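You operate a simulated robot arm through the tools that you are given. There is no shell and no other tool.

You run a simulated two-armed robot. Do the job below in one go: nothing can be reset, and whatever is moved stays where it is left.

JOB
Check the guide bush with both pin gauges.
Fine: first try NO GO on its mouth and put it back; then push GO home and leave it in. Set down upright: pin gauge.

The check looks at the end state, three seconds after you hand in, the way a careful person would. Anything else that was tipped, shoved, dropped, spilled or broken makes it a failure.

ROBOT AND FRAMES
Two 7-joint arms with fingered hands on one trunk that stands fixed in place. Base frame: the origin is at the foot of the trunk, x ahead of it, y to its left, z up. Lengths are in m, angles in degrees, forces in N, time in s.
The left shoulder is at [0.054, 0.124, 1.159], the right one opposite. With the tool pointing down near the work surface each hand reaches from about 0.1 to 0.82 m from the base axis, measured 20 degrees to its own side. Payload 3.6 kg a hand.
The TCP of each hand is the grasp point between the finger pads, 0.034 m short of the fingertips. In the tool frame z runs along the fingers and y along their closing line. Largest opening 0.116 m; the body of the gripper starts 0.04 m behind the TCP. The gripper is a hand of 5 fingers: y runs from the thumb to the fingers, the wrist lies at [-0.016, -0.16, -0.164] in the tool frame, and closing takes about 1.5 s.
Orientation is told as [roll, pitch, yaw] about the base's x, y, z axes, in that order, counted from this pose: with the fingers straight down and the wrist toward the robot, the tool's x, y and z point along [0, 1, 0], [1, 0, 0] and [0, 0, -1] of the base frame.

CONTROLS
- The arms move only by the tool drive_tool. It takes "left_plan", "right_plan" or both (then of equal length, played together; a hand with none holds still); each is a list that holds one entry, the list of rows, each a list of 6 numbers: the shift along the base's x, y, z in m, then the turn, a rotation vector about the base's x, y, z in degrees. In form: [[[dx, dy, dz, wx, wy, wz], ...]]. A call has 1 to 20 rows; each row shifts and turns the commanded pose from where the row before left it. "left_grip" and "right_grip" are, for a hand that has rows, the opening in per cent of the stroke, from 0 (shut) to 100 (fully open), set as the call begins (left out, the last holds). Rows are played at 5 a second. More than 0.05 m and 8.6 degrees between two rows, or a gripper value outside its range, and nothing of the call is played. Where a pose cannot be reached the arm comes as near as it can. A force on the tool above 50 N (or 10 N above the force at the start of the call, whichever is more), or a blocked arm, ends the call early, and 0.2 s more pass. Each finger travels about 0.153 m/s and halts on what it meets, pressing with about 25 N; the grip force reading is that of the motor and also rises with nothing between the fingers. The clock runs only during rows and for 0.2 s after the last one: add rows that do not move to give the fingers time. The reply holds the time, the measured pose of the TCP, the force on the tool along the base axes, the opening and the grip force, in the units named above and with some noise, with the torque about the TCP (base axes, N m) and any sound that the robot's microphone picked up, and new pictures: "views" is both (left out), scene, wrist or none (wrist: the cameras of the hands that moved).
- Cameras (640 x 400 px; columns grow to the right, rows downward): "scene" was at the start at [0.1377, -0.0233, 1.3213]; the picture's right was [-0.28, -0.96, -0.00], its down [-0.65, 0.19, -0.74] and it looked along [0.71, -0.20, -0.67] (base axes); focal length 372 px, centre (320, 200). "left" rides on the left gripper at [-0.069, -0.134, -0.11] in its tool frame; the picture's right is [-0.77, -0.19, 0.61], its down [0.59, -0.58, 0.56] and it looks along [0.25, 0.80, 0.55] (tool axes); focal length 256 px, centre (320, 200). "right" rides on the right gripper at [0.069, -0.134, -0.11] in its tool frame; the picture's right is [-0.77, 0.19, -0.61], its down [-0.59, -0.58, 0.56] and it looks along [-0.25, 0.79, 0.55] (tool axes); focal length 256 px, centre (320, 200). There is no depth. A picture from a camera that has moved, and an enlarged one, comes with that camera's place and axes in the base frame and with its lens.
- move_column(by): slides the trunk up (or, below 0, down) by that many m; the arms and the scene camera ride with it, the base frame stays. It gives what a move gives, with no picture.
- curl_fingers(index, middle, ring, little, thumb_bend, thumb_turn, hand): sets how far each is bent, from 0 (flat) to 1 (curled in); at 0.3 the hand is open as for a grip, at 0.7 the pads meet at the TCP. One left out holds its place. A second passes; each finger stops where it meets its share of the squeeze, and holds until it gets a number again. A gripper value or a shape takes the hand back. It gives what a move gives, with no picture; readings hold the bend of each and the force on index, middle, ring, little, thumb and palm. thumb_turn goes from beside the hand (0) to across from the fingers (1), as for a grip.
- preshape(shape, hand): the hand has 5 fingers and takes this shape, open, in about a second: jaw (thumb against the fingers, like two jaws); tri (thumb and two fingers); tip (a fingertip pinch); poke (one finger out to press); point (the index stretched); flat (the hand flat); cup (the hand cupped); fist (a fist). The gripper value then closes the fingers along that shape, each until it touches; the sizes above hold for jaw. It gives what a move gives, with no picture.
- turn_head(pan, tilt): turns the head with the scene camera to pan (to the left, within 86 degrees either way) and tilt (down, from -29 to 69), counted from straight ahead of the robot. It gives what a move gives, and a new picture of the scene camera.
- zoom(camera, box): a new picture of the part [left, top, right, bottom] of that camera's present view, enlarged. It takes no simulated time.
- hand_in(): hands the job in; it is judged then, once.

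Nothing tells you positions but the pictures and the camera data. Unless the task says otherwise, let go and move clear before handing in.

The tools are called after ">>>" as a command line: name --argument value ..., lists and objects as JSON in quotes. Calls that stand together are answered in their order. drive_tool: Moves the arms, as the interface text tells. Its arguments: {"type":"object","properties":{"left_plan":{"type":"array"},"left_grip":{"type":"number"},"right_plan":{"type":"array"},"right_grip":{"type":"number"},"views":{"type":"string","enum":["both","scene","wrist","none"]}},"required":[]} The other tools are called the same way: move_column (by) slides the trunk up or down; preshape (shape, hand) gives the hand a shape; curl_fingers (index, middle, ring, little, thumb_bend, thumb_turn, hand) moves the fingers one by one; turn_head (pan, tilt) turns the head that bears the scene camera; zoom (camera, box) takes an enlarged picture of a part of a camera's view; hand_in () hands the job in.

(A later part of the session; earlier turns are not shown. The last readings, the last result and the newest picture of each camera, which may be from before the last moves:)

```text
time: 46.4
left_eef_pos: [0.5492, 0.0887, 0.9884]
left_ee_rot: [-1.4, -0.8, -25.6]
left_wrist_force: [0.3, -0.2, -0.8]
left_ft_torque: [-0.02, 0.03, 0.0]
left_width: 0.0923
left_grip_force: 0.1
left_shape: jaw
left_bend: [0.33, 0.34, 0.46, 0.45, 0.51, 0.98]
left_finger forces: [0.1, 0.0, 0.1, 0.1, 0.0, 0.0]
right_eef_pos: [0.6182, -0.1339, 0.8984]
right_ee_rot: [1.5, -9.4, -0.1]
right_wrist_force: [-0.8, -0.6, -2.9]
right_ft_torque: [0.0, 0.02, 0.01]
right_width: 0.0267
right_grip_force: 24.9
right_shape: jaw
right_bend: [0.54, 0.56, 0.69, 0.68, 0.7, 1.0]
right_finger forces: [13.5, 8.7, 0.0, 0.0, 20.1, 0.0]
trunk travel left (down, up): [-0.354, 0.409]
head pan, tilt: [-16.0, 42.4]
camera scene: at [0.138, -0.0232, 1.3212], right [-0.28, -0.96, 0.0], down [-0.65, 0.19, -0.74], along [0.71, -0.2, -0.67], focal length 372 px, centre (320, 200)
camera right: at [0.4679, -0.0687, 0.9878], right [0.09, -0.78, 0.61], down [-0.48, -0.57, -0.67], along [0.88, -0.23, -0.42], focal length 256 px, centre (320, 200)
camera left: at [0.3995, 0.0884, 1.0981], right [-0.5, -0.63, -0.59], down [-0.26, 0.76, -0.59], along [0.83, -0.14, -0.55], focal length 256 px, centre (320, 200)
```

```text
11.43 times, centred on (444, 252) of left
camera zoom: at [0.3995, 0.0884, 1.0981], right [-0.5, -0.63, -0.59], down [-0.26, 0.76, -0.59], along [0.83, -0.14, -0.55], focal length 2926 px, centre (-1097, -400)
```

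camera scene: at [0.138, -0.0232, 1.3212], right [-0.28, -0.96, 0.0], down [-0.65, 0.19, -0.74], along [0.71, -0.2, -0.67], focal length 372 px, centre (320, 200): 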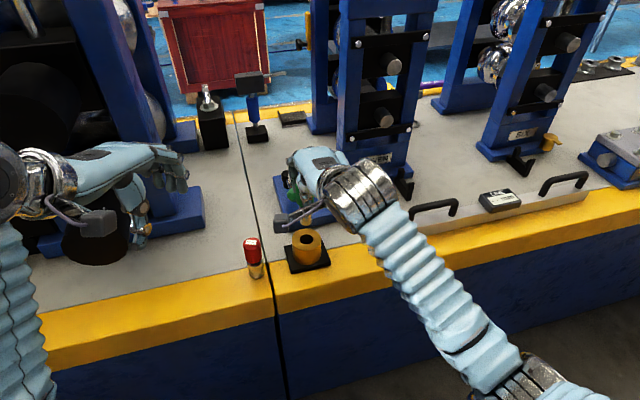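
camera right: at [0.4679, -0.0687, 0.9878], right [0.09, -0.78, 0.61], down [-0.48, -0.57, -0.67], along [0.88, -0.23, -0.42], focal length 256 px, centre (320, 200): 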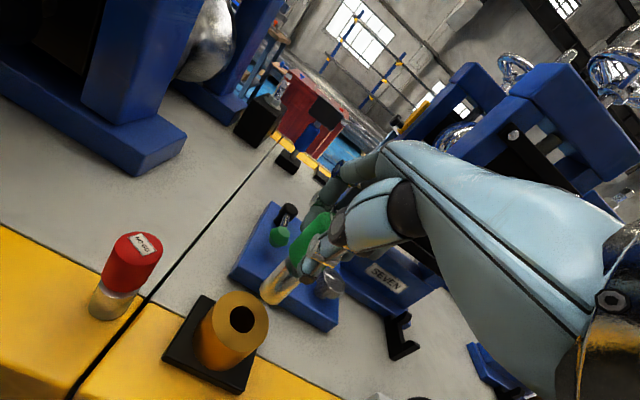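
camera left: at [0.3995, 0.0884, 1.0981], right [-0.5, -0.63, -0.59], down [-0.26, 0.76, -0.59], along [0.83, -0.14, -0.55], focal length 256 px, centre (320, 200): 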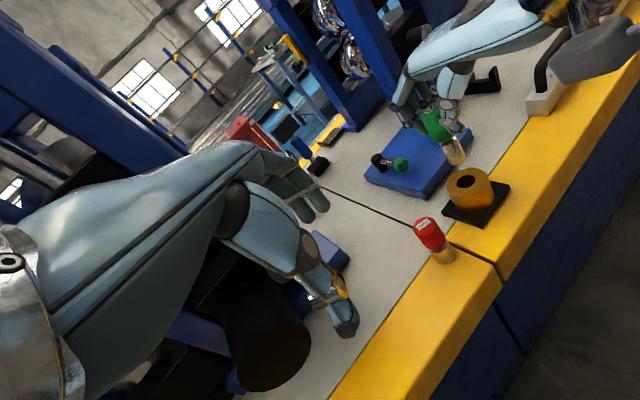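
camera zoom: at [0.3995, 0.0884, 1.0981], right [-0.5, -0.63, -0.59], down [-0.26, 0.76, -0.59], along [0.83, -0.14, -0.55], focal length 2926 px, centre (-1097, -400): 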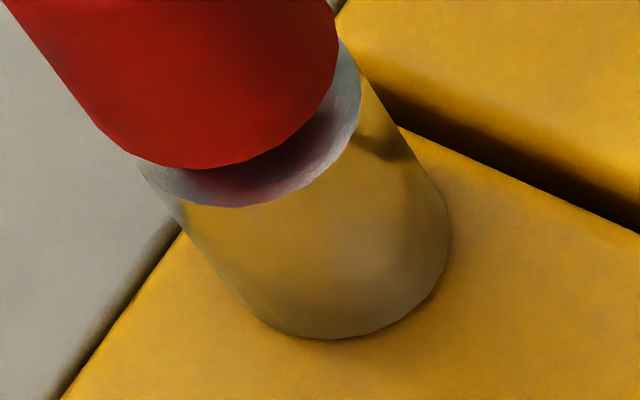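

Consistent readings now from all three cameras: the lower end leans 4.2° toward the robot and about 1° to the left. I'll correct by turning −4.2° about y and −0.95° about x, then re-measure.

>>> drive_tool --right_plan '[[[0, 0, 0, -0.32, -1.4, 0], [0, 0, 0, -0.32, -1.4, 0], [0, 0, 0, -0.31, -1.4, 0], [0, 0, 0, 0, 0, 0], [0, 0, 0, 0, 0, 0]]]' --right_grip 0

>>> zoom --camera "right" --box '[255, 254, 305, 304]'

>>> zoom --camera "left" --box '[434, 130, 476, 174]'

>>> zoom --camera "scene" --box '[292, 194, 324, 230]'

```text
time: 47.6
left_eef_pos: [0.5497, 0.0884, 0.9868]
left_ee_rot: [-1.5, -0.9, -25.7]
left_wrist_force: [-0.4, -0.8, -1.2]
left_ft_torque: [-0.02, -0.01, 0.0]
left_width: 0.0924
left_grip_force: 0.0
left_shape: jaw
left_bend: [0.33, 0.34, 0.46, 0.45, 0.51, 0.98]
left_finger forces: [0.0, 0.0, 0.0, 0.0, 0.0, 0.0]
right_eef_pos: [0.6187, -0.1336, 0.8997]
right_ee_rot: [0.5, -13.5, 0.1]
right_wrist_force: [0.2, -0.2, -3.2]
right_ft_torque: [-0.01, 0.03, 0.01]
right_width: 0.027
right_grip_force: 25.0
right_shape: jaw
right_bend: [0.54, 0.56, 0.69, 0.68, 0.7, 1.0]
right_finger forces: [13.3, 8.6, 0.0, 0.0, 20.4, 0.0]
trunk travel left (down, up): [-0.354, 0.409]
head pan, tilt: [-16.0, 42.4]
camera scene: at [0.138, -0.023, 1.3212], right [-0.28, -0.96, 0.0], down [-0.65, 0.19, -0.74], along [0.71, -0.2, -0.67], focal length 372 px, centre (320, 200)
camera right: at [0.4629, -0.0666, 0.9753], right [0.04, -0.77, 0.63], down [-0.42, -0.59, -0.69], along [0.9, -0.24, -0.35], focal length 256 px, centre (320, 200)
```

scene: 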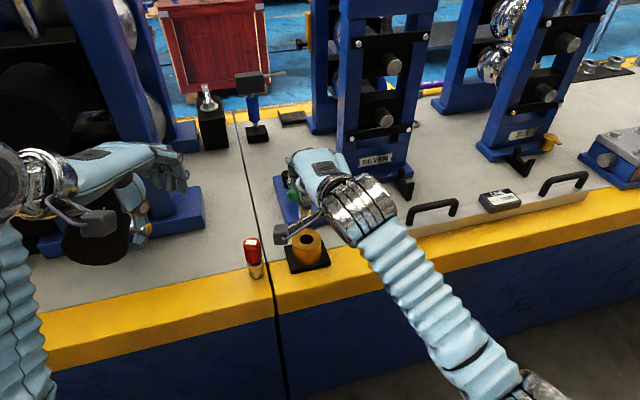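
right: 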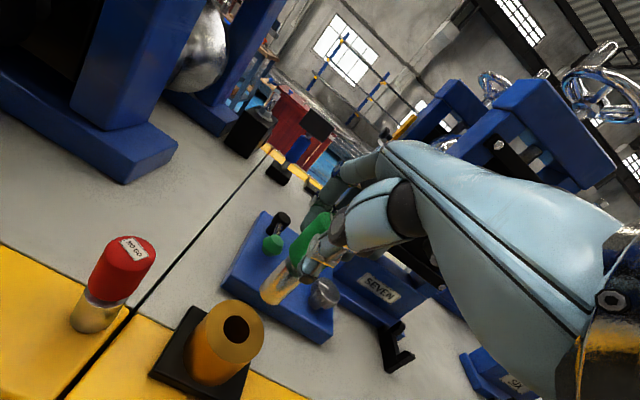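

```text
8.00 times, centred on (280, 279) of right
camera zoom: at [0.4629, -0.0666, 0.9753], right [0.04, -0.77, 0.63], down [-0.42, -0.59, -0.69], along [0.9, -0.24, -0.35], focal length 2048 px, centre (640, -432)
```

zoom: 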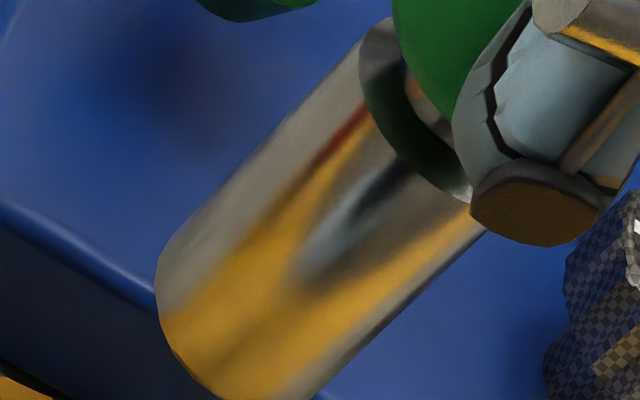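

```text
9.09 times, centred on (455, 152) of left
camera zoom: at [0.3995, 0.0885, 1.098], right [-0.5, -0.63, -0.59], down [-0.26, 0.76, -0.59], along [0.83, -0.14, -0.55], focal length 2327 px, centre (-907, 636)
```

zoom: 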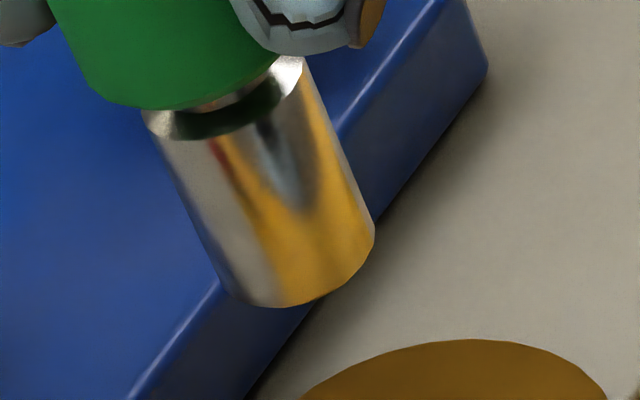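

```text
11.11 times, centred on (308, 212) of scene
camera zoom: at [0.138, -0.023, 1.3212], right [-0.28, -0.96, 0.0], down [-0.65, 0.19, -0.74], along [0.71, -0.2, -0.67], focal length 4138 px, centre (453, 67)
```

zoom: 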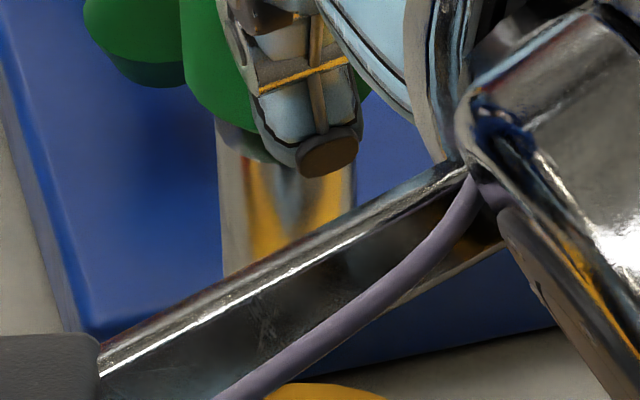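

The pin now reads within about 1° of vertical. Its bottom is about 3 mm too far out in x over the hole, so I'll shift −3.3 mm and descend to about 10 mm above the mouth.

>>> drive_tool --right_plan '[[[-0.0017, 0, -0.01, 0, 0, 0], [-0.0016, 0, -0.01, 0, 0, 0], [0, 0, -0.01, 0, 0, 0], [0, 0, -0.008, 0, 0, 0], [0, 0, -0.006, 0, 0, 0], [0, 0, 0, 0, 0, 0], [0, 0, 0, 0, 0, 0]]]' --right_grip 0

>>> zoom --camera "right" --box '[230, 240, 310, 330]'

>>> zoom --camera "left" --box '[430, 140, 510, 220]'

>>> zoom --camera "scene" --box '[285, 215, 335, 265]'

```text
time: 49.2
left_eef_pos: [0.5507, 0.0889, 0.9878]
left_ee_rot: [-1.5, -0.8, -25.6]
left_wrist_force: [-0.5, 0.6, -1.0]
left_ft_torque: [-0.04, -0.02, 0.01]
left_width: 0.0926
left_grip_force: 0.2
left_shape: jaw
left_bend: [0.33, 0.34, 0.46, 0.45, 0.51, 0.98]
left_finger forces: [0.1, 0.0, 0.1, 0.0, 0.0, 0.0]
right_eef_pos: [0.6132, -0.1347, 0.8542]
right_ee_rot: [0.6, -13.5, 0.1]
right_wrist_force: [-0.2, 0.6, -2.7]
right_ft_torque: [-0.01, 0.04, 0.05]
right_width: 0.0269
right_grip_force: 25.0
right_shape: jaw
right_bend: [0.54, 0.56, 0.69, 0.68, 0.7, 1.0]
right_finger forces: [13.4, 8.6, 0.0, 0.1, 20.3, 0.0]
trunk travel left (down, up): [-0.354, 0.409]
head pan, tilt: [-16.0, 42.4]
camera scene: at [0.138, -0.023, 1.3213], right [-0.28, -0.96, 0.0], down [-0.65, 0.19, -0.74], along [0.71, -0.2, -0.67], focal length 372 px, centre (320, 200)
camera right: at [0.4584, -0.0675, 0.931], right [0.04, -0.77, 0.63], down [-0.43, -0.59, -0.69], along [0.9, -0.24, -0.35], focal length 256 px, centre (320, 200)
```

scene: 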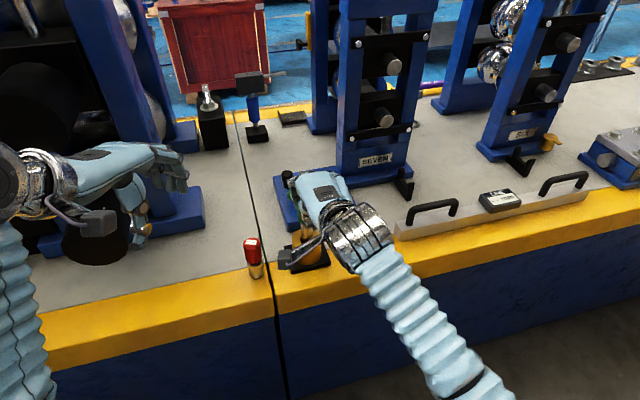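
right: 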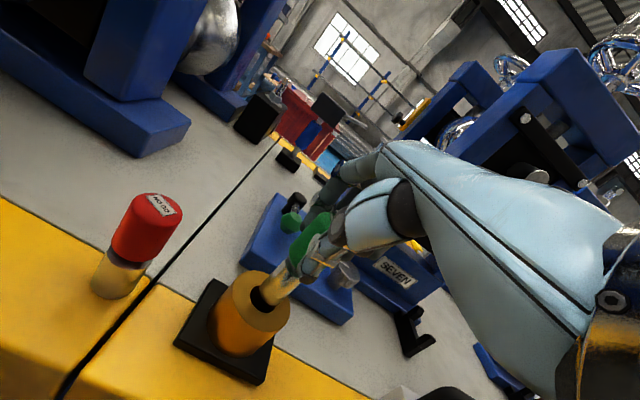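

```text
4.44 times, centred on (270, 285) of right
camera zoom: at [0.4584, -0.0675, 0.931], right [0.04, -0.77, 0.63], down [-0.43, -0.59, -0.69], along [0.9, -0.24, -0.35], focal length 1138 px, centre (542, -178)
```

zoom: 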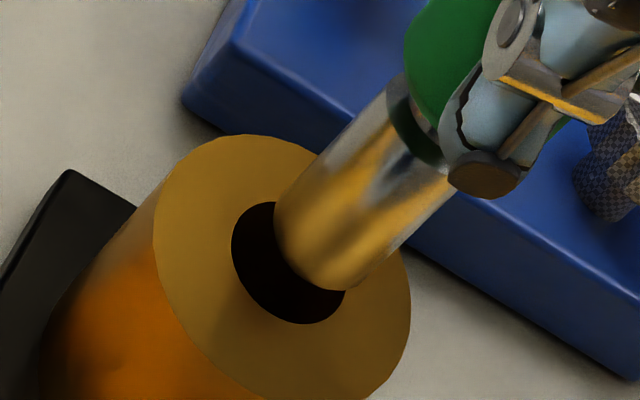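

```text
5.00 times, centred on (470, 180) of left
camera zoom: at [0.3995, 0.0885, 1.0981], right [-0.5, -0.63, -0.59], down [-0.26, 0.76, -0.59], along [0.83, -0.14, -0.55], focal length 1280 px, centre (-430, 300)
```

zoom: 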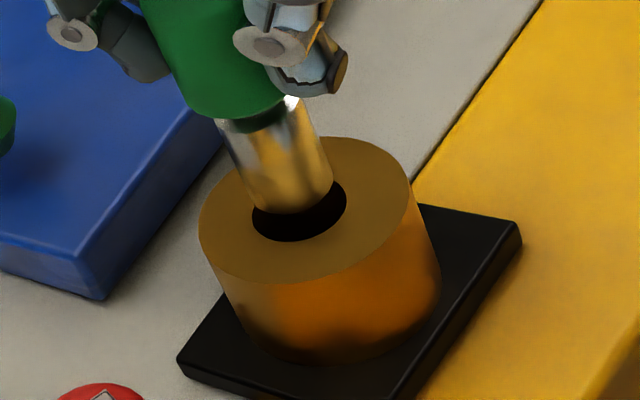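

```text
8.00 times, centred on (310, 240) of scene
camera zoom: at [0.138, -0.023, 1.3213], right [-0.28, -0.96, 0.0], down [-0.65, 0.19, -0.74], along [0.71, -0.2, -0.67], focal length 2980 px, centre (400, -120)
```

zoom: 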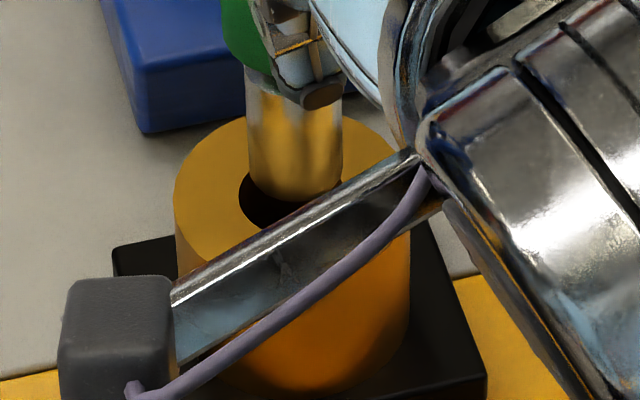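

The pin is above the hole at roughly 10 mm and about 1.3 mm too far toward −y. I'll nudge it and go down closer to check again.

>>> drive_tool --right_plan '[[[0, 0.0013, -0.003, 0, 0, 0], [0, 0, -0.003, 0, 0, 0], [0, 0, 0, 0, 0, 0], [0, 0, 0, 0, 0, 0]]]' --right_grip 0 --views "none"

>>> zoom --camera "right" --box '[240, 240, 310, 320]'

>>> zoom --camera "left" --box '[440, 150, 500, 210]'

>>> zoom --camera "scene" --box '[290, 220, 325, 255]'

```text
time: 50.2
left_eef_pos: [0.5506, 0.088, 0.9867]
left_ee_rot: [-1.4, -0.9, -25.6]
left_wrist_force: [0.2, -0.6, 0.7]
left_ft_torque: [-0.01, -0.01, 0.03]
left_width: 0.0923
left_grip_force: 0.1
left_shape: jaw
left_bend: [0.33, 0.34, 0.46, 0.45, 0.51, 0.98]
left_finger forces: [0.0, 0.1, 0.1, 0.0, 0.0, 0.1]
right_eef_pos: [0.6132, -0.133, 0.8498]
right_ee_rot: [0.5, -13.5, 0.0]
right_wrist_force: [-0.1, -0.5, -2.7]
right_ft_torque: [-0.02, 0.09, -0.02]
right_width: 0.0267
right_grip_force: 24.8
right_shape: jaw
right_bend: [0.54, 0.56, 0.69, 0.68, 0.7, 1.0]
right_finger forces: [13.3, 8.6, 0.0, 0.0, 20.2, 0.1]
trunk travel left (down, up): [-0.354, 0.409]
head pan, tilt: [-16.0, 42.4]
```

```text
5.00 times, centred on (275, 280) of right
camera zoom: at [0.4587, -0.066, 0.9252], right [0.04, -0.77, 0.63], down [-0.43, -0.59, -0.69], along [0.9, -0.24, -0.35], focal length 1280 px, centre (545, -200)
```

zoom: 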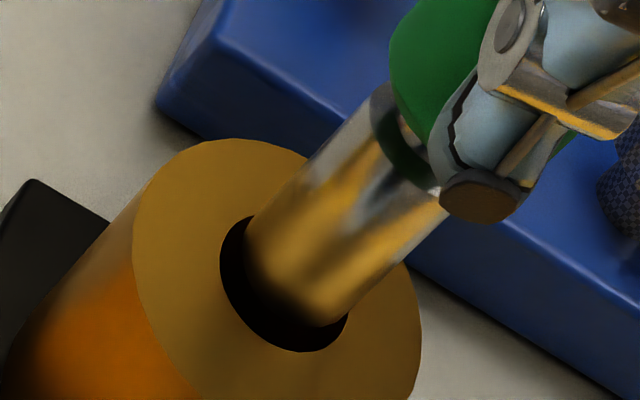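

```text
6.67 times, centred on (470, 180) of left
camera zoom: at [0.3995, 0.0885, 1.098], right [-0.5, -0.63, -0.59], down [-0.26, 0.76, -0.59], along [0.83, -0.14, -0.55], focal length 1707 px, centre (-680, 333)
```

zoom: 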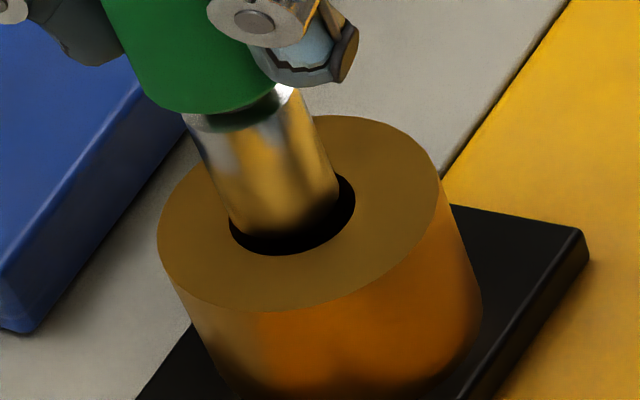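

```text
11.43 times, centred on (308, 238) of scene
camera zoom: at [0.138, -0.023, 1.3213], right [-0.28, -0.96, 0.0], down [-0.65, 0.19, -0.74], along [0.71, -0.2, -0.67], focal length 4257 px, centre (463, -229)
```

zoom: 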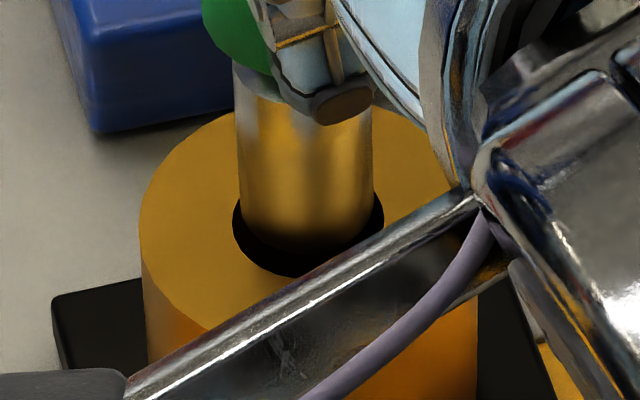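

All three views agree that the pin is centred over the hole to about 0.5 mm, 4 mm up. I'll start the insertion in small steps and watch the forces.

>>> drive_tool --right_plan '[[[0, 0, -0.002, 0, 0, 0], [0, 0, -0.002, 0, 0, 0], [0, 0, -0.002, 0, 0, 0], [0, 0, 0, 0, 0, 0]]]' --right_grip 0 --views "none"

>>> zoom --camera "left" --box '[440, 150, 500, 210]'

>>> zoom --camera "scene" --box '[290, 220, 325, 255]'

```text
time: 51.2
left_eef_pos: [0.5495, 0.0901, 0.9872]
left_ee_rot: [-1.5, -1.0, -25.6]
left_wrist_force: [0.1, 0.0, -0.4]
left_ft_torque: [-0.01, 0.0, -0.01]
left_width: 0.0925
left_grip_force: 0.0
left_shape: jaw
left_bend: [0.33, 0.34, 0.46, 0.45, 0.51, 0.98]
left_finger forces: [0.0, 0.0, 0.1, 0.0, 0.1, 0.1]
right_eef_pos: [0.6148, -0.1327, 0.8429]
right_ee_rot: [0.6, -13.6, 0.1]
right_wrist_force: [-0.5, -0.8, -3.1]
right_ft_torque: [0.02, 0.04, 0.0]
right_width: 0.0267
right_grip_force: 25.0
right_shape: jaw
right_bend: [0.54, 0.56, 0.69, 0.68, 0.7, 1.0]
right_finger forces: [13.2, 8.6, 0.0, 0.0, 20.3, 0.0]
trunk travel left (down, up): [-0.354, 0.409]
head pan, tilt: [-16.0, 42.4]
```

```text
6.67 times, centred on (470, 180) of left
camera zoom: at [0.3995, 0.0885, 1.0981], right [-0.5, -0.63, -0.59], down [-0.26, 0.76, -0.59], along [0.83, -0.14, -0.55], focal length 1707 px, centre (-680, 333)
```

zoom: 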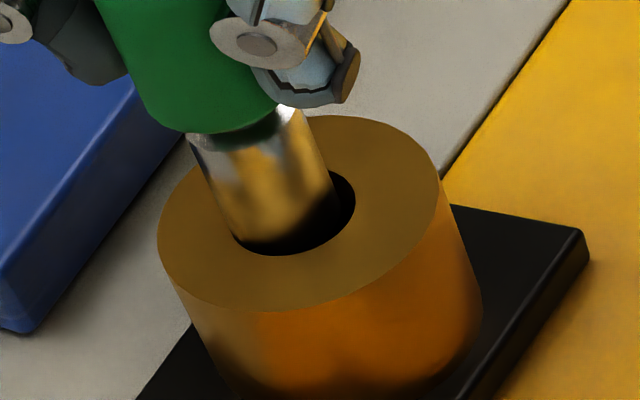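

```text
11.43 times, centred on (308, 238) of scene
camera zoom: at [0.138, -0.023, 1.3213], right [-0.28, -0.96, 0.0], down [-0.65, 0.19, -0.74], along [0.71, -0.2, -0.67], focal length 4257 px, centre (463, -229)
```

zoom: 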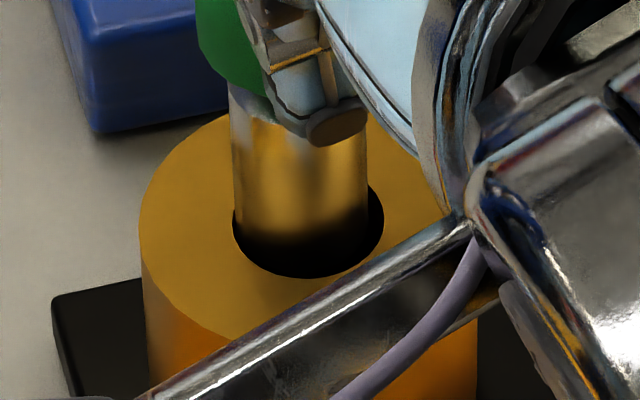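

>>> zoom --camera "right" --box '[240, 240, 310, 320]'

>>> zoom --camera "scene" --box '[298, 225, 322, 250]'

>>> zoom --camera "left" --box '[454, 164, 490, 200]'

```text
5.00 times, centred on (275, 280) of right
camera zoom: at [0.4595, -0.0652, 0.9194], right [0.04, -0.77, 0.63], down [-0.42, -0.59, -0.69], along [0.9, -0.24, -0.35], focal length 1280 px, centre (545, -200)
```

zoom: 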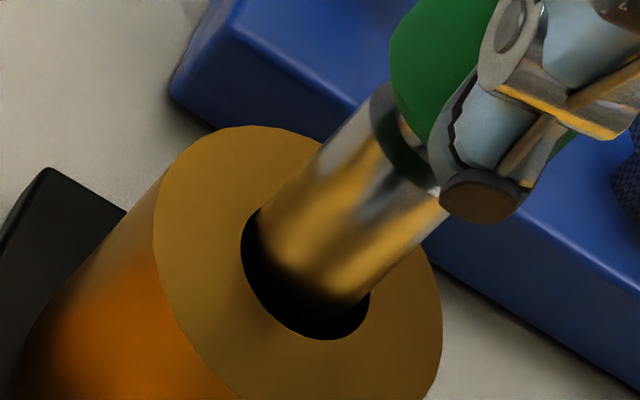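

```text
16.00 times, centred on (310, 238) of scene
camera zoom: at [0.138, -0.023, 1.3213], right [-0.28, -0.96, 0.0], down [-0.65, 0.19, -0.74], along [0.71, -0.2, -0.67], focal length 5959 px, centre (480, -400)
```

zoom: 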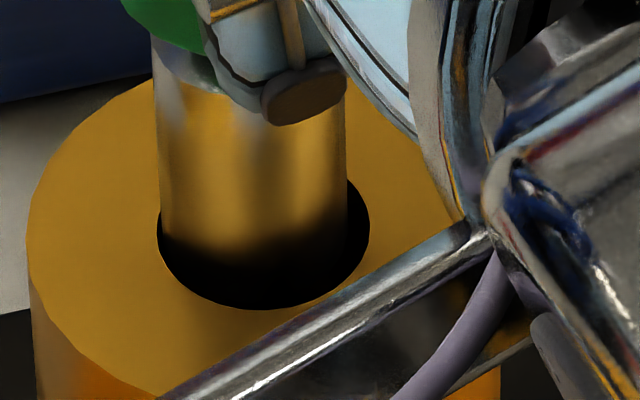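

```text
11.11 times, centred on (472, 182) of left
camera zoom: at [0.3995, 0.0885, 1.0981], right [-0.5, -0.63, -0.59], down [-0.26, 0.76, -0.59], along [0.83, -0.14, -0.55], focal length 2844 px, centre (-1369, 400)
```

zoom: 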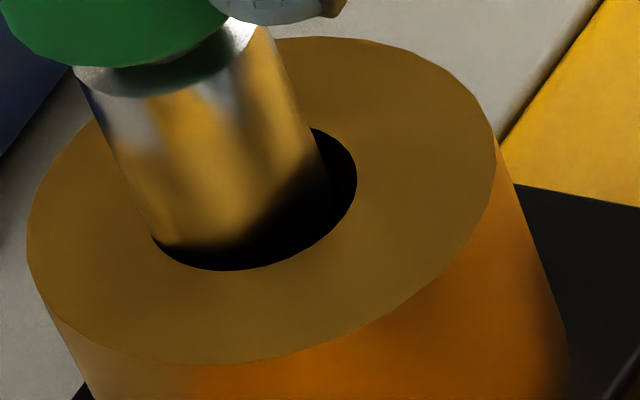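

The tip has just entered, sitting toward the +y side of the hole. I'll shift −1.5 mm in y and check again before going further.

>>> drive_tool --right_plan '[[[0, -0.0015, 0, 0, 0, 0], [0, 0, 0, 0, 0, 0], [0, 0, 0, 0, 0, 0]]]' --right_grip 0 --views "none"

>>> zoom --camera "right" --box '[240, 240, 310, 320]'

>>> zoom --camera "scene" --box '[298, 225, 322, 250]'

>>> zoom --camera "left" --box '[454, 164, 490, 200]'

```text
time: 52.0
left_eef_pos: [0.5497, 0.0887, 0.9882]
left_ee_rot: [-1.4, -0.9, -25.6]
left_wrist_force: [0.0, 0.4, -0.5]
left_ft_torque: [0.03, 0.01, -0.01]
left_width: 0.0923
left_grip_force: 0.0
left_shape: jaw
left_bend: [0.33, 0.34, 0.46, 0.45, 0.51, 0.98]
left_finger forces: [0.0, 0.0, 0.0, 0.1, 0.0, 0.0]
right_eef_pos: [0.6139, -0.1337, 0.8442]
right_ee_rot: [0.5, -13.7, 0.2]
right_wrist_force: [0.6, -0.2, -3.3]
right_ft_torque: [-0.04, 0.02, -0.03]
right_width: 0.0266
right_grip_force: 24.8
right_shape: jaw
right_bend: [0.54, 0.56, 0.69, 0.68, 0.7, 1.0]
right_finger forces: [13.3, 8.5, 0.0, 0.1, 20.2, 0.0]
trunk travel left (down, up): [-0.354, 0.409]
head pan, tilt: [-16.0, 42.4]
```

```text
5.00 times, centred on (275, 280) of right
camera zoom: at [0.4595, -0.0661, 0.9198], right [0.04, -0.77, 0.63], down [-0.42, -0.59, -0.69], along [0.9, -0.24, -0.35], focal length 1280 px, centre (545, -200)
```

zoom: 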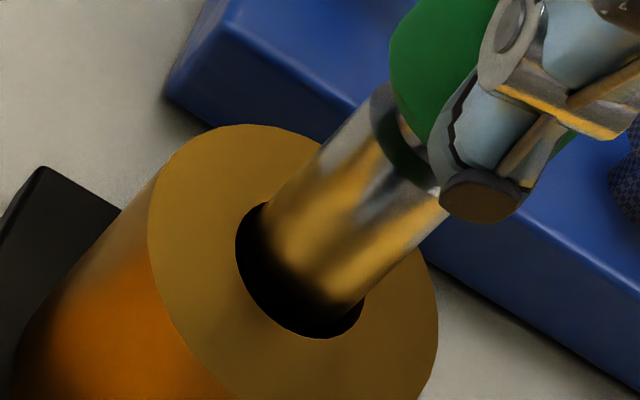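

```text
16.00 times, centred on (310, 238) of scene
camera zoom: at [0.138, -0.023, 1.3212], right [-0.28, -0.96, 0.0], down [-0.65, 0.19, -0.74], along [0.71, -0.2, -0.67], focal length 5959 px, centre (480, -400)
```

zoom: 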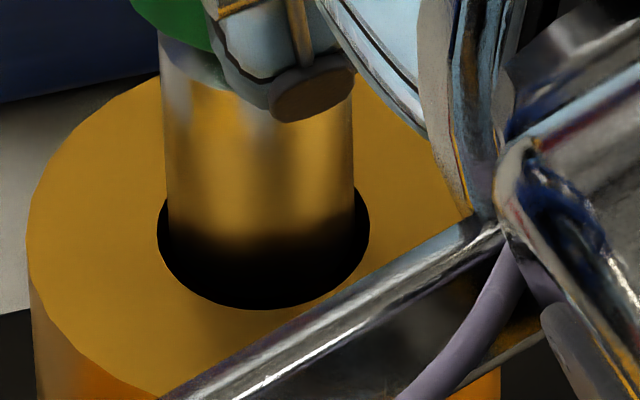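

```text
11.11 times, centred on (472, 182) of left
camera zoom: at [0.3995, 0.0885, 1.098], right [-0.5, -0.63, -0.59], down [-0.26, 0.76, -0.59], along [0.83, -0.14, -0.55], focal length 2844 px, centre (-1369, 400)
```

zoom: 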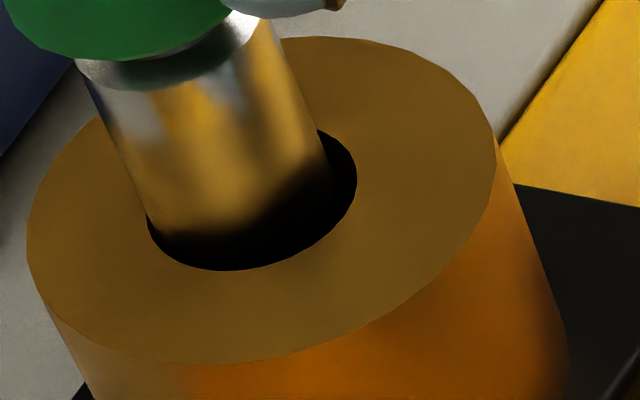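

>>> drive_tool --right_plan '[[[0, -0.0006, -0.001, 0, 0, 0], [0, 0, -0.0015, 0, 0, 0], [0, 0, -0.0015, 0, 0, 0], [0, 0, 0, 0, 0, 0]]]' --right_grip 0 --views "none"

>>> zoom --camera "scene" --box '[298, 225, 322, 250]'

>>> zoom --camera "left" --box '[454, 164, 490, 200]'

>>> zoom --camera "right" --box '[240, 240, 310, 320]'

```text
time: 53.0
left_eef_pos: [0.5496, 0.0889, 0.9885]
left_ee_rot: [-1.4, -1.0, -25.5]
left_wrist_force: [0.3, 0.0, 0.1]
left_ft_torque: [0.04, -0.02, 0.03]
left_width: 0.0926
left_grip_force: 0.1
left_shape: jaw
left_bend: [0.33, 0.34, 0.46, 0.45, 0.51, 0.98]
left_finger forces: [0.0, 0.0, 0.0, 0.0, 0.1, 0.0]
right_eef_pos: [0.6138, -0.1349, 0.8401]
right_ee_rot: [0.5, -13.6, 0.1]
right_wrist_force: [-0.7, 1.3, -3.2]
right_ft_torque: [0.02, 0.04, 0.0]
right_width: 0.0268
right_grip_force: 24.8
right_shape: jaw
right_bend: [0.54, 0.56, 0.69, 0.68, 0.7, 1.0]
right_finger forces: [13.3, 8.6, 0.1, 0.1, 20.1, 0.0]
trunk travel left (down, up): [-0.354, 0.409]
head pan, tilt: [-16.0, 42.4]
```

```text
16.00 times, centred on (310, 238) of scene
camera zoom: at [0.138, -0.023, 1.3213], right [-0.28, -0.96, 0.0], down [-0.65, 0.19, -0.74], along [0.71, -0.2, -0.67], focal length 5959 px, centre (480, -400)
```

zoom: 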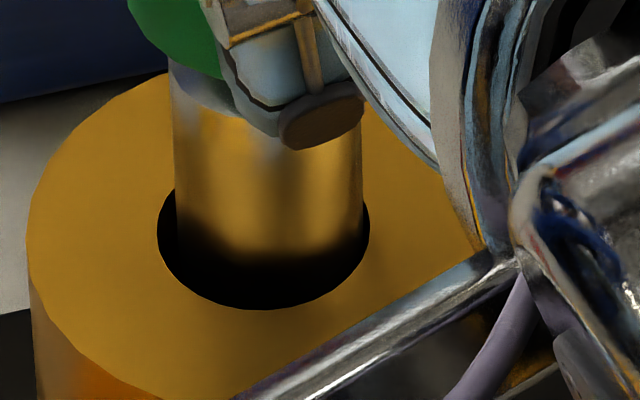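

```text
11.11 times, centred on (472, 182) of left
camera zoom: at [0.3995, 0.0885, 1.0981], right [-0.5, -0.63, -0.59], down [-0.26, 0.76, -0.59], along [0.83, -0.14, -0.55], focal length 2844 px, centre (-1369, 400)
```

zoom: 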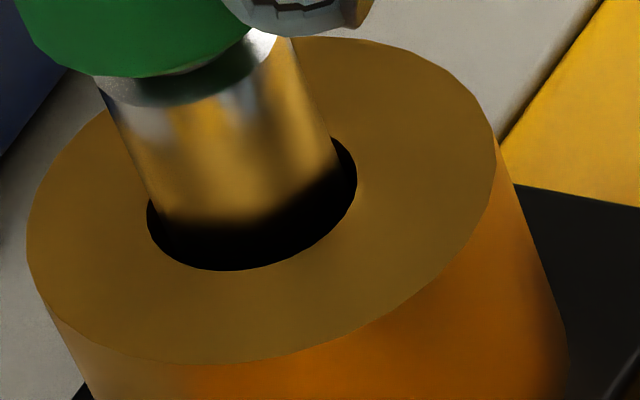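

```text
5.00 times, centred on (275, 280) of right
camera zoom: at [0.4589, -0.067, 0.9156], right [0.04, -0.77, 0.63], down [-0.43, -0.58, -0.69], along [0.9, -0.24, -0.35], focal length 1280 px, centre (545, -200)
```

zoom: 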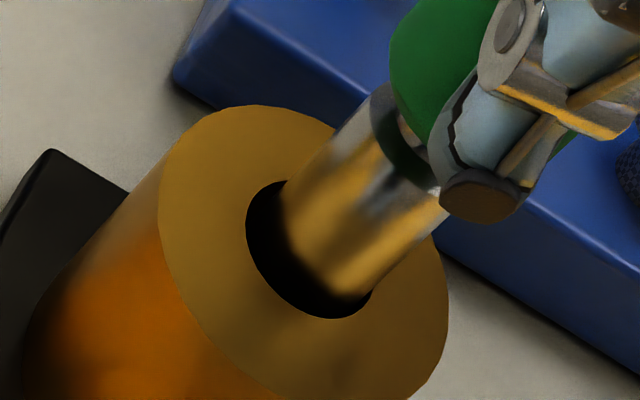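

Well centred now from all three views, with only about 1 N of side force. I'll continue down in small steps.

>>> drive_tool --right_plan '[[[0, 0.0003, -0.002, 0, 0, 0], [0, 0, -0.002, 0, 0, 0], [0, 0, -0.002, 0, 0, 0], [0, 0, 0, 0, 0, 0]]]' --right_grip 0 --views "none"

```text
time: 54.0
left_eef_pos: [0.5498, 0.0894, 0.987]
left_ee_rot: [-1.5, -0.9, -25.6]
left_wrist_force: [0.0, -0.3, -1.0]
left_ft_torque: [0.0, 0.02, 0.03]
left_width: 0.0926
left_grip_force: 0.2
left_shape: jaw
left_bend: [0.33, 0.34, 0.46, 0.45, 0.51, 0.98]
left_finger forces: [0.1, 0.0, 0.0, 0.0, 0.0, 0.0]
right_eef_pos: [0.615, -0.1344, 0.8342]
right_ee_rot: [0.5, -13.5, 0.1]
right_wrist_force: [-0.1, 0.8, -2.7]
right_ft_torque: [-0.01, 0.03, -0.01]
right_width: 0.0266
right_grip_force: 25.2
right_shape: jaw
right_bend: [0.54, 0.56, 0.69, 0.68, 0.7, 1.0]
right_finger forces: [13.3, 8.6, 0.1, 0.0, 20.2, 0.0]
trunk travel left (down, up): [-0.354, 0.409]
head pan, tilt: [-16.0, 42.4]
```

>>> drive_tool --right_plan '[[[0, 0, -0.002, 0, 0, 0], [0, 0, -0.002, 0, 0, 0], [0, 0, -0.002, 0, 0, 0], [0, 0, 0, 0, 0, 0]]]' --right_grip 0 --views "none"

>>> zoom --camera "scene" --box '[290, 215, 330, 255]'

>>> zoom --camera "left" --box '[444, 150, 500, 206]'

>>> zoom --camera "right" --box '[250, 225, 320, 305]'

```text
time: 55.0
left_eef_pos: [0.5489, 0.0888, 0.9871]
left_ee_rot: [-1.5, -0.9, -25.5]
left_wrist_force: [-0.2, 0.0, 0.7]
left_ft_torque: [0.0, 0.03, 0.0]
left_width: 0.0924
left_grip_force: 0.0
left_shape: jaw
left_bend: [0.33, 0.34, 0.46, 0.45, 0.51, 0.98]
left_finger forces: [0.0, 0.1, 0.0, 0.0, 0.0, 0.1]
right_eef_pos: [0.6144, -0.1351, 0.8267]
right_ee_rot: [0.6, -13.6, 0.1]
right_wrist_force: [0.9, -0.4, -3.8]
right_ft_torque: [0.01, 0.02, 0.0]
right_width: 0.0269
right_grip_force: 25.1
right_shape: jaw
right_bend: [0.54, 0.56, 0.69, 0.68, 0.7, 1.0]
right_finger forces: [13.3, 8.6, 0.1, 0.1, 20.0, 0.1]
trunk travel left (down, up): [-0.354, 0.409]
head pan, tilt: [-16.0, 42.4]
```

```text
10.00 times, centred on (310, 235) of scene
camera zoom: at [0.138, -0.023, 1.3213], right [-0.28, -0.96, 0.0], down [-0.65, 0.19, -0.74], along [0.71, -0.2, -0.67], focal length 3725 px, centre (420, -150)
```

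zoom: 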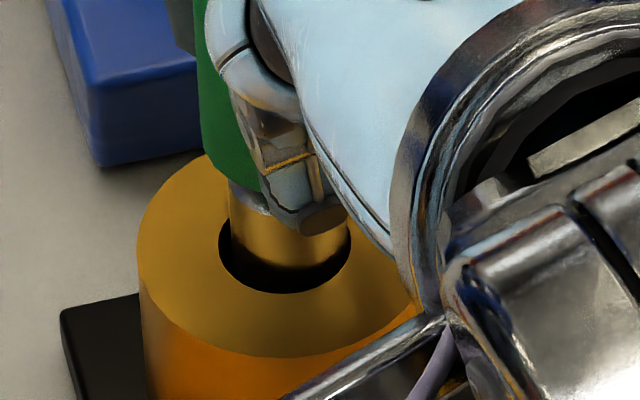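

```text
7.14 times, centred on (472, 178) of left
camera zoom: at [0.3995, 0.0885, 1.098], right [-0.5, -0.63, -0.59], down [-0.26, 0.76, -0.59], along [0.83, -0.14, -0.55], focal length 1828 px, centre (-766, 357)
```

zoom: 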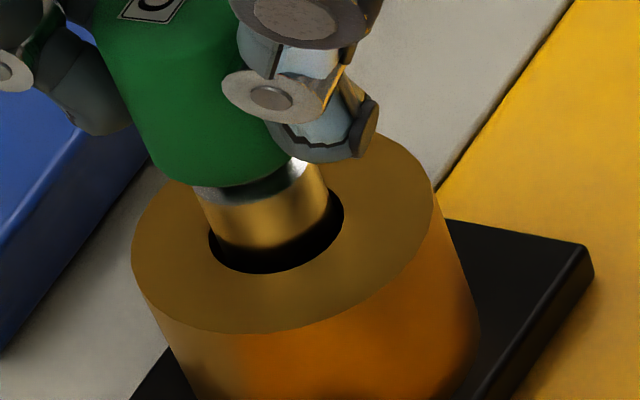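

```text
5.00 times, centred on (285, 265) of right
camera zoom: at [0.4589, -0.0671, 0.9032], right [0.04, -0.77, 0.63], down [-0.43, -0.59, -0.69], along [0.9, -0.24, -0.35], focal length 1280 px, centre (495, -125)
```

zoom: 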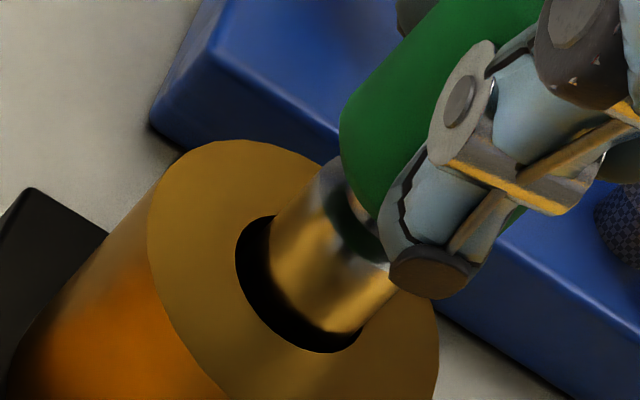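

GO is about 18 mm into the bore with no side load. I'll continue down, watching the forces.

>>> drive_tool --right_plan '[[[0, 0, -0.002, 0, 0, 0], [0, 0, -0.002, 0, 0, 0], [0, 0, -0.002, 0, 0, 0], [0, 0, -0.002, 0, 0, 0], [0, 0, 0, 0, 0, 0]]]' --right_grip 0 --views "none"

>>> zoom --camera "left" --box '[444, 150, 500, 206]'

>>> zoom --camera "right" --box '[250, 225, 320, 305]'

```text
time: 56.2
left_eef_pos: [0.5494, 0.0882, 0.9879]
left_ee_rot: [-1.5, -0.8, -25.6]
left_wrist_force: [-0.2, -0.3, 0.6]
left_ft_torque: [-0.01, 0.03, -0.03]
left_width: 0.0923
left_grip_force: 0.0
left_shape: jaw
left_bend: [0.33, 0.34, 0.46, 0.45, 0.51, 0.98]
left_finger forces: [0.0, 0.0, 0.0, 0.0, 0.0, 0.0]
right_eef_pos: [0.6139, -0.1346, 0.819]
right_ee_rot: [0.5, -13.6, 0.1]
right_wrist_force: [-0.1, 0.3, -3.8]
right_ft_torque: [0.01, 0.04, 0.02]
right_width: 0.0265
right_grip_force: 25.2
right_shape: jaw
right_bend: [0.54, 0.56, 0.69, 0.68, 0.7, 1.0]
right_finger forces: [13.3, 8.7, 0.0, 0.1, 20.0, 0.0]
trunk travel left (down, up): [-0.354, 0.409]
head pan, tilt: [-16.0, 42.4]
```

```text
7.14 times, centred on (472, 178) of left
camera zoom: at [0.3995, 0.0885, 1.098], right [-0.5, -0.63, -0.59], down [-0.26, 0.76, -0.59], along [0.83, -0.14, -0.55], focal length 1828 px, centre (-766, 357)
```

zoom: 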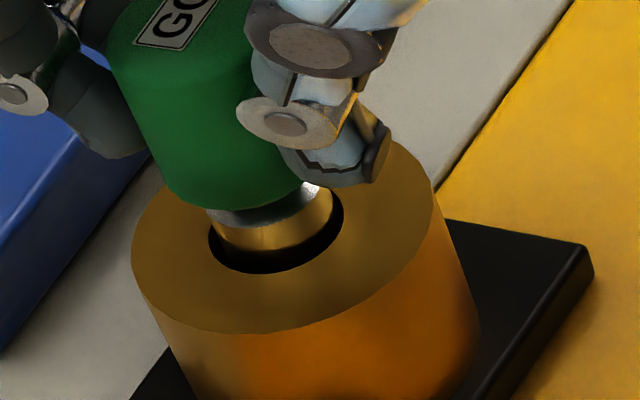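

```text
5.00 times, centred on (285, 265) of right
camera zoom: at [0.4584, -0.0673, 0.8956], right [0.04, -0.77, 0.63], down [-0.43, -0.59, -0.69], along [0.9, -0.24, -0.35], focal length 1280 px, centre (495, -125)
```

zoom: 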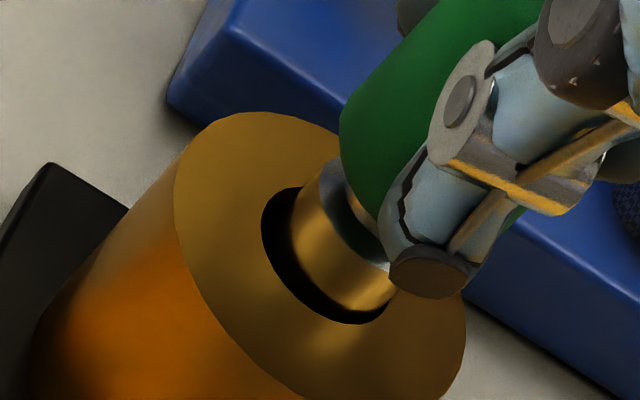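

>>> drive_tool --right_plan '[[[0, 0, -0.002, 0, 0, 0], [0, 0, -0.002, 0, 0, 0], [0, 0, -0.002, 0, 0, 0], [0, 0, 0, 0, 0, 0]]]' --right_grip 0 --views "none"

>>> zoom --camera "left" --box '[444, 150, 500, 206]'

>>> zoom --camera "right" --box '[250, 225, 320, 305]'

>>> zoom --camera "scene" --box '[290, 215, 330, 255]'

```text
time: 57.2
left_eef_pos: [0.5491, 0.0899, 0.9872]
left_ee_rot: [-1.6, -0.9, -25.5]
left_wrist_force: [0.9, 0.5, -0.4]
left_ft_torque: [-0.01, 0.01, 0.02]
left_width: 0.0928
left_grip_force: 0.0
left_shape: jaw
left_bend: [0.33, 0.34, 0.46, 0.45, 0.51, 0.98]
left_finger forces: [0.1, 0.1, 0.1, 0.0, 0.1, 0.1]
right_eef_pos: [0.6132, -0.136, 0.8137]
right_ee_rot: [0.5, -13.6, 0.1]
right_wrist_force: [0.2, 0.3, -3.0]
right_ft_torque: [0.01, 0.01, 0.0]
right_width: 0.0269
right_grip_force: 25.5
right_shape: jaw
right_bend: [0.54, 0.56, 0.69, 0.68, 0.7, 1.0]
right_finger forces: [13.2, 8.6, 0.0, 0.0, 20.1, 0.1]
trunk travel left (down, up): [-0.354, 0.409]
head pan, tilt: [-16.0, 42.4]
```

```text
7.14 times, centred on (472, 178) of left
camera zoom: at [0.3995, 0.0886, 1.098], right [-0.5, -0.63, -0.59], down [-0.26, 0.76, -0.59], along [0.83, -0.14, -0.55], focal length 1828 px, centre (-766, 357)
```

zoom: 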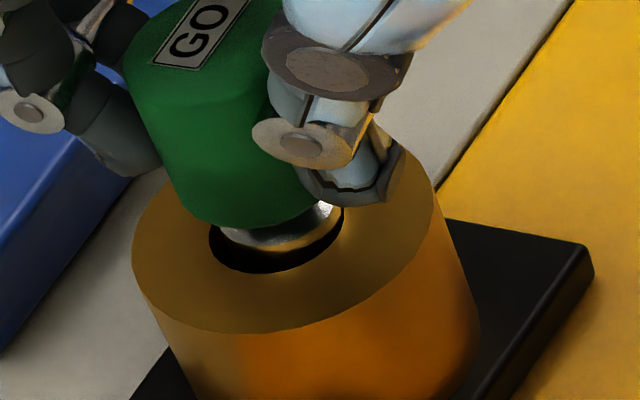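

```text
5.00 times, centred on (285, 265) of right
camera zoom: at [0.4577, -0.0679, 0.889], right [0.04, -0.77, 0.63], down [-0.43, -0.59, -0.69], along [0.9, -0.24, -0.35], focal length 1280 px, centre (495, -125)
```

zoom: 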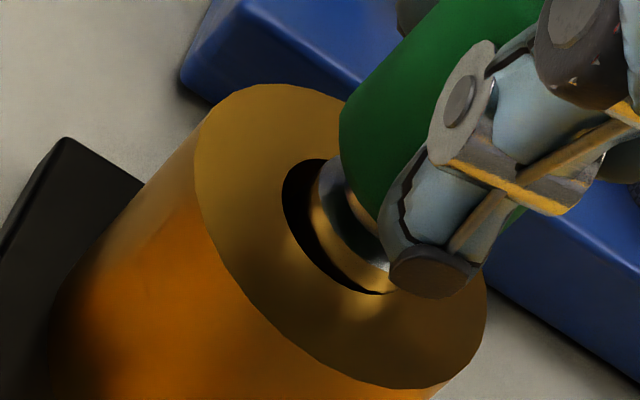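

```text
10.00 times, centred on (310, 235) of scene
camera zoom: at [0.138, -0.023, 1.3213], right [-0.28, -0.96, 0.0], down [-0.65, 0.19, -0.74], along [0.71, -0.2, -0.67], focal length 3725 px, centre (420, -150)
```

zoom: 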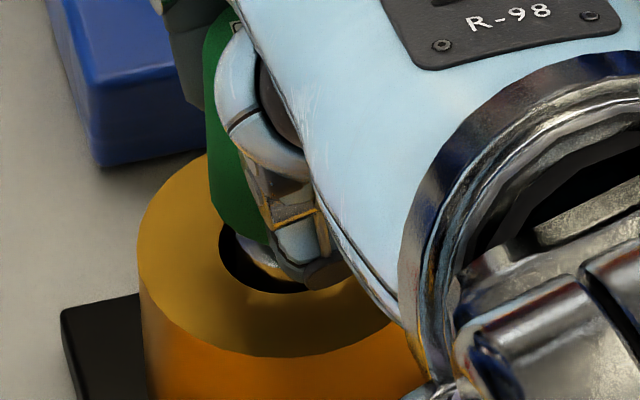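

Roughly 32 mm in, still free. I'll keep going until it seats.

>>> drive_tool --right_plan '[[[0, 0, -0.002, 0, 0, 0], [0, 0, -0.002, 0, 0, 0], [0, 0, -0.002, 0, 0, 0], [0, 0, 0, 0, 0, 0]]]' --right_grip 0 --views "none"

>>> zoom --camera "left" --box '[444, 150, 500, 206]'

>>> zoom --camera "right" --box '[250, 225, 320, 305]'

```text
time: 58.2
left_eef_pos: [0.549, 0.0893, 0.9872]
left_ee_rot: [-1.4, -1.0, -25.5]
left_wrist_force: [-0.3, -0.6, 1.3]
left_ft_torque: [0.01, 0.0, 0.02]
left_width: 0.0927
left_grip_force: 0.0
left_shape: jaw
left_bend: [0.33, 0.34, 0.46, 0.45, 0.51, 0.98]
left_finger forces: [0.1, 0.0, 0.0, 0.0, 0.1, 0.0]
right_eef_pos: [0.6155, -0.1348, 0.8086]
right_ee_rot: [0.5, -13.7, 0.0]
right_wrist_force: [-0.4, 0.5, -1.9]
right_ft_torque: [0.0, 0.04, 0.04]
right_width: 0.0267
right_grip_force: 24.9
right_shape: jaw
right_bend: [0.54, 0.56, 0.69, 0.68, 0.7, 1.0]
right_finger forces: [13.4, 8.6, 0.0, 0.0, 20.2, 0.1]
trunk travel left (down, up): [-0.354, 0.409]
head pan, tilt: [-16.0, 42.4]
```

```text
7.14 times, centred on (472, 178) of left
camera zoom: at [0.3995, 0.0886, 1.0981], right [-0.5, -0.63, -0.59], down [-0.26, 0.76, -0.59], along [0.83, -0.14, -0.55], focal length 1828 px, centre (-766, 357)
```

zoom: 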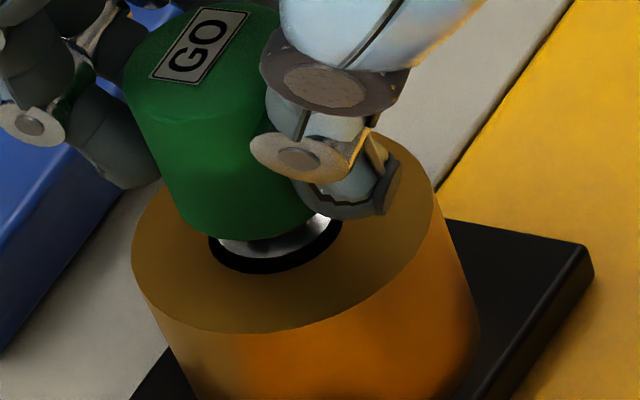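

```text
5.00 times, centred on (285, 265) of right
camera zoom: at [0.4594, -0.0681, 0.8842], right [0.04, -0.77, 0.63], down [-0.42, -0.58, -0.69], along [0.9, -0.24, -0.35], focal length 1280 px, centre (495, -125)
```

zoom: 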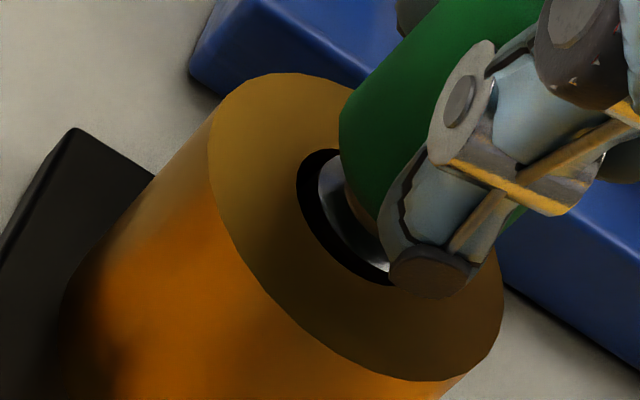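

>>> drive_tool --right_plan '[[[0, 0, -0.0015, 0, 0, 0], [0, 0, -0.0015, 0, 0, 0], [0, 0, -0.001, 0, 0, 0], [0, 0, 0, 0, 0, 0]]]' --right_grip 0 --views "none"

>>> zoom --camera "left" --box '[444, 150, 500, 206]'

>>> zoom --camera "right" --box '[250, 225, 320, 305]'

```text
time: 59.2
left_eef_pos: [0.5492, 0.0902, 0.9878]
left_ee_rot: [-1.5, -0.9, -25.5]
left_wrist_force: [-0.9, 0.8, 0.1]
left_ft_torque: [-0.02, 0.02, 0.02]
left_width: 0.0925
left_grip_force: 0.0
left_shape: jaw
left_bend: [0.33, 0.34, 0.46, 0.45, 0.51, 0.98]
left_finger forces: [0.0, 0.1, 0.1, 0.0, 0.0, 0.0]
right_eef_pos: [0.6145, -0.1339, 0.8035]
right_ee_rot: [0.5, -13.6, 0.1]
right_wrist_force: [-0.6, -0.2, -3.6]
right_ft_torque: [0.04, 0.04, -0.01]
right_width: 0.0269
right_grip_force: 25.3
right_shape: jaw
right_bend: [0.54, 0.56, 0.69, 0.68, 0.7, 1.0]
right_finger forces: [13.2, 8.7, 0.1, 0.0, 20.0, 0.1]
trunk travel left (down, up): [-0.354, 0.409]
head pan, tilt: [-16.0, 42.4]
```

```text
7.14 times, centred on (472, 178) of left
camera zoom: at [0.3995, 0.0885, 1.098], right [-0.5, -0.63, -0.59], down [-0.26, 0.76, -0.59], along [0.83, -0.14, -0.55], focal length 1828 px, centre (-766, 357)
```

zoom: 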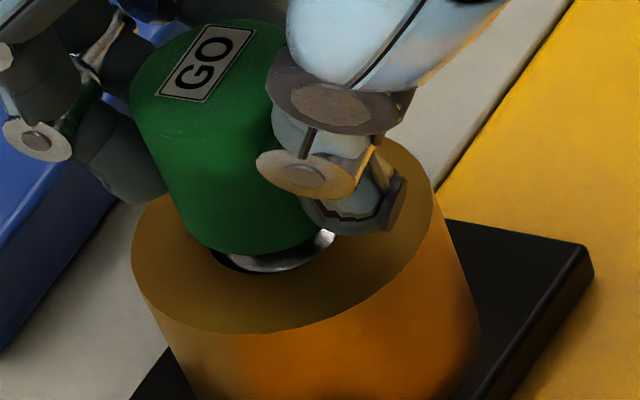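

```text
5.00 times, centred on (285, 265) of right
camera zoom: at [0.4594, -0.0676, 0.8796], right [0.04, -0.77, 0.63], down [-0.43, -0.59, -0.69], along [0.9, -0.24, -0.35], focal length 1280 px, centre (495, -125)
```

zoom: 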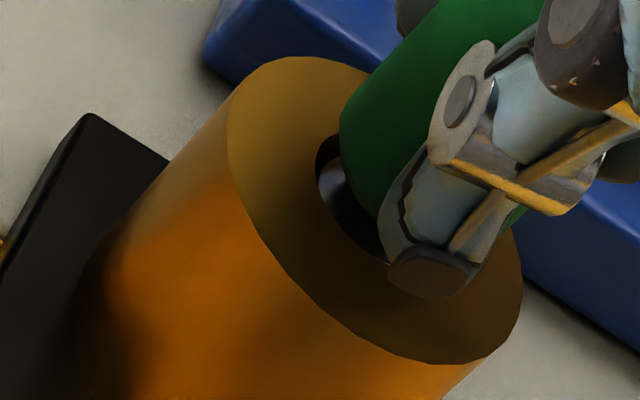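

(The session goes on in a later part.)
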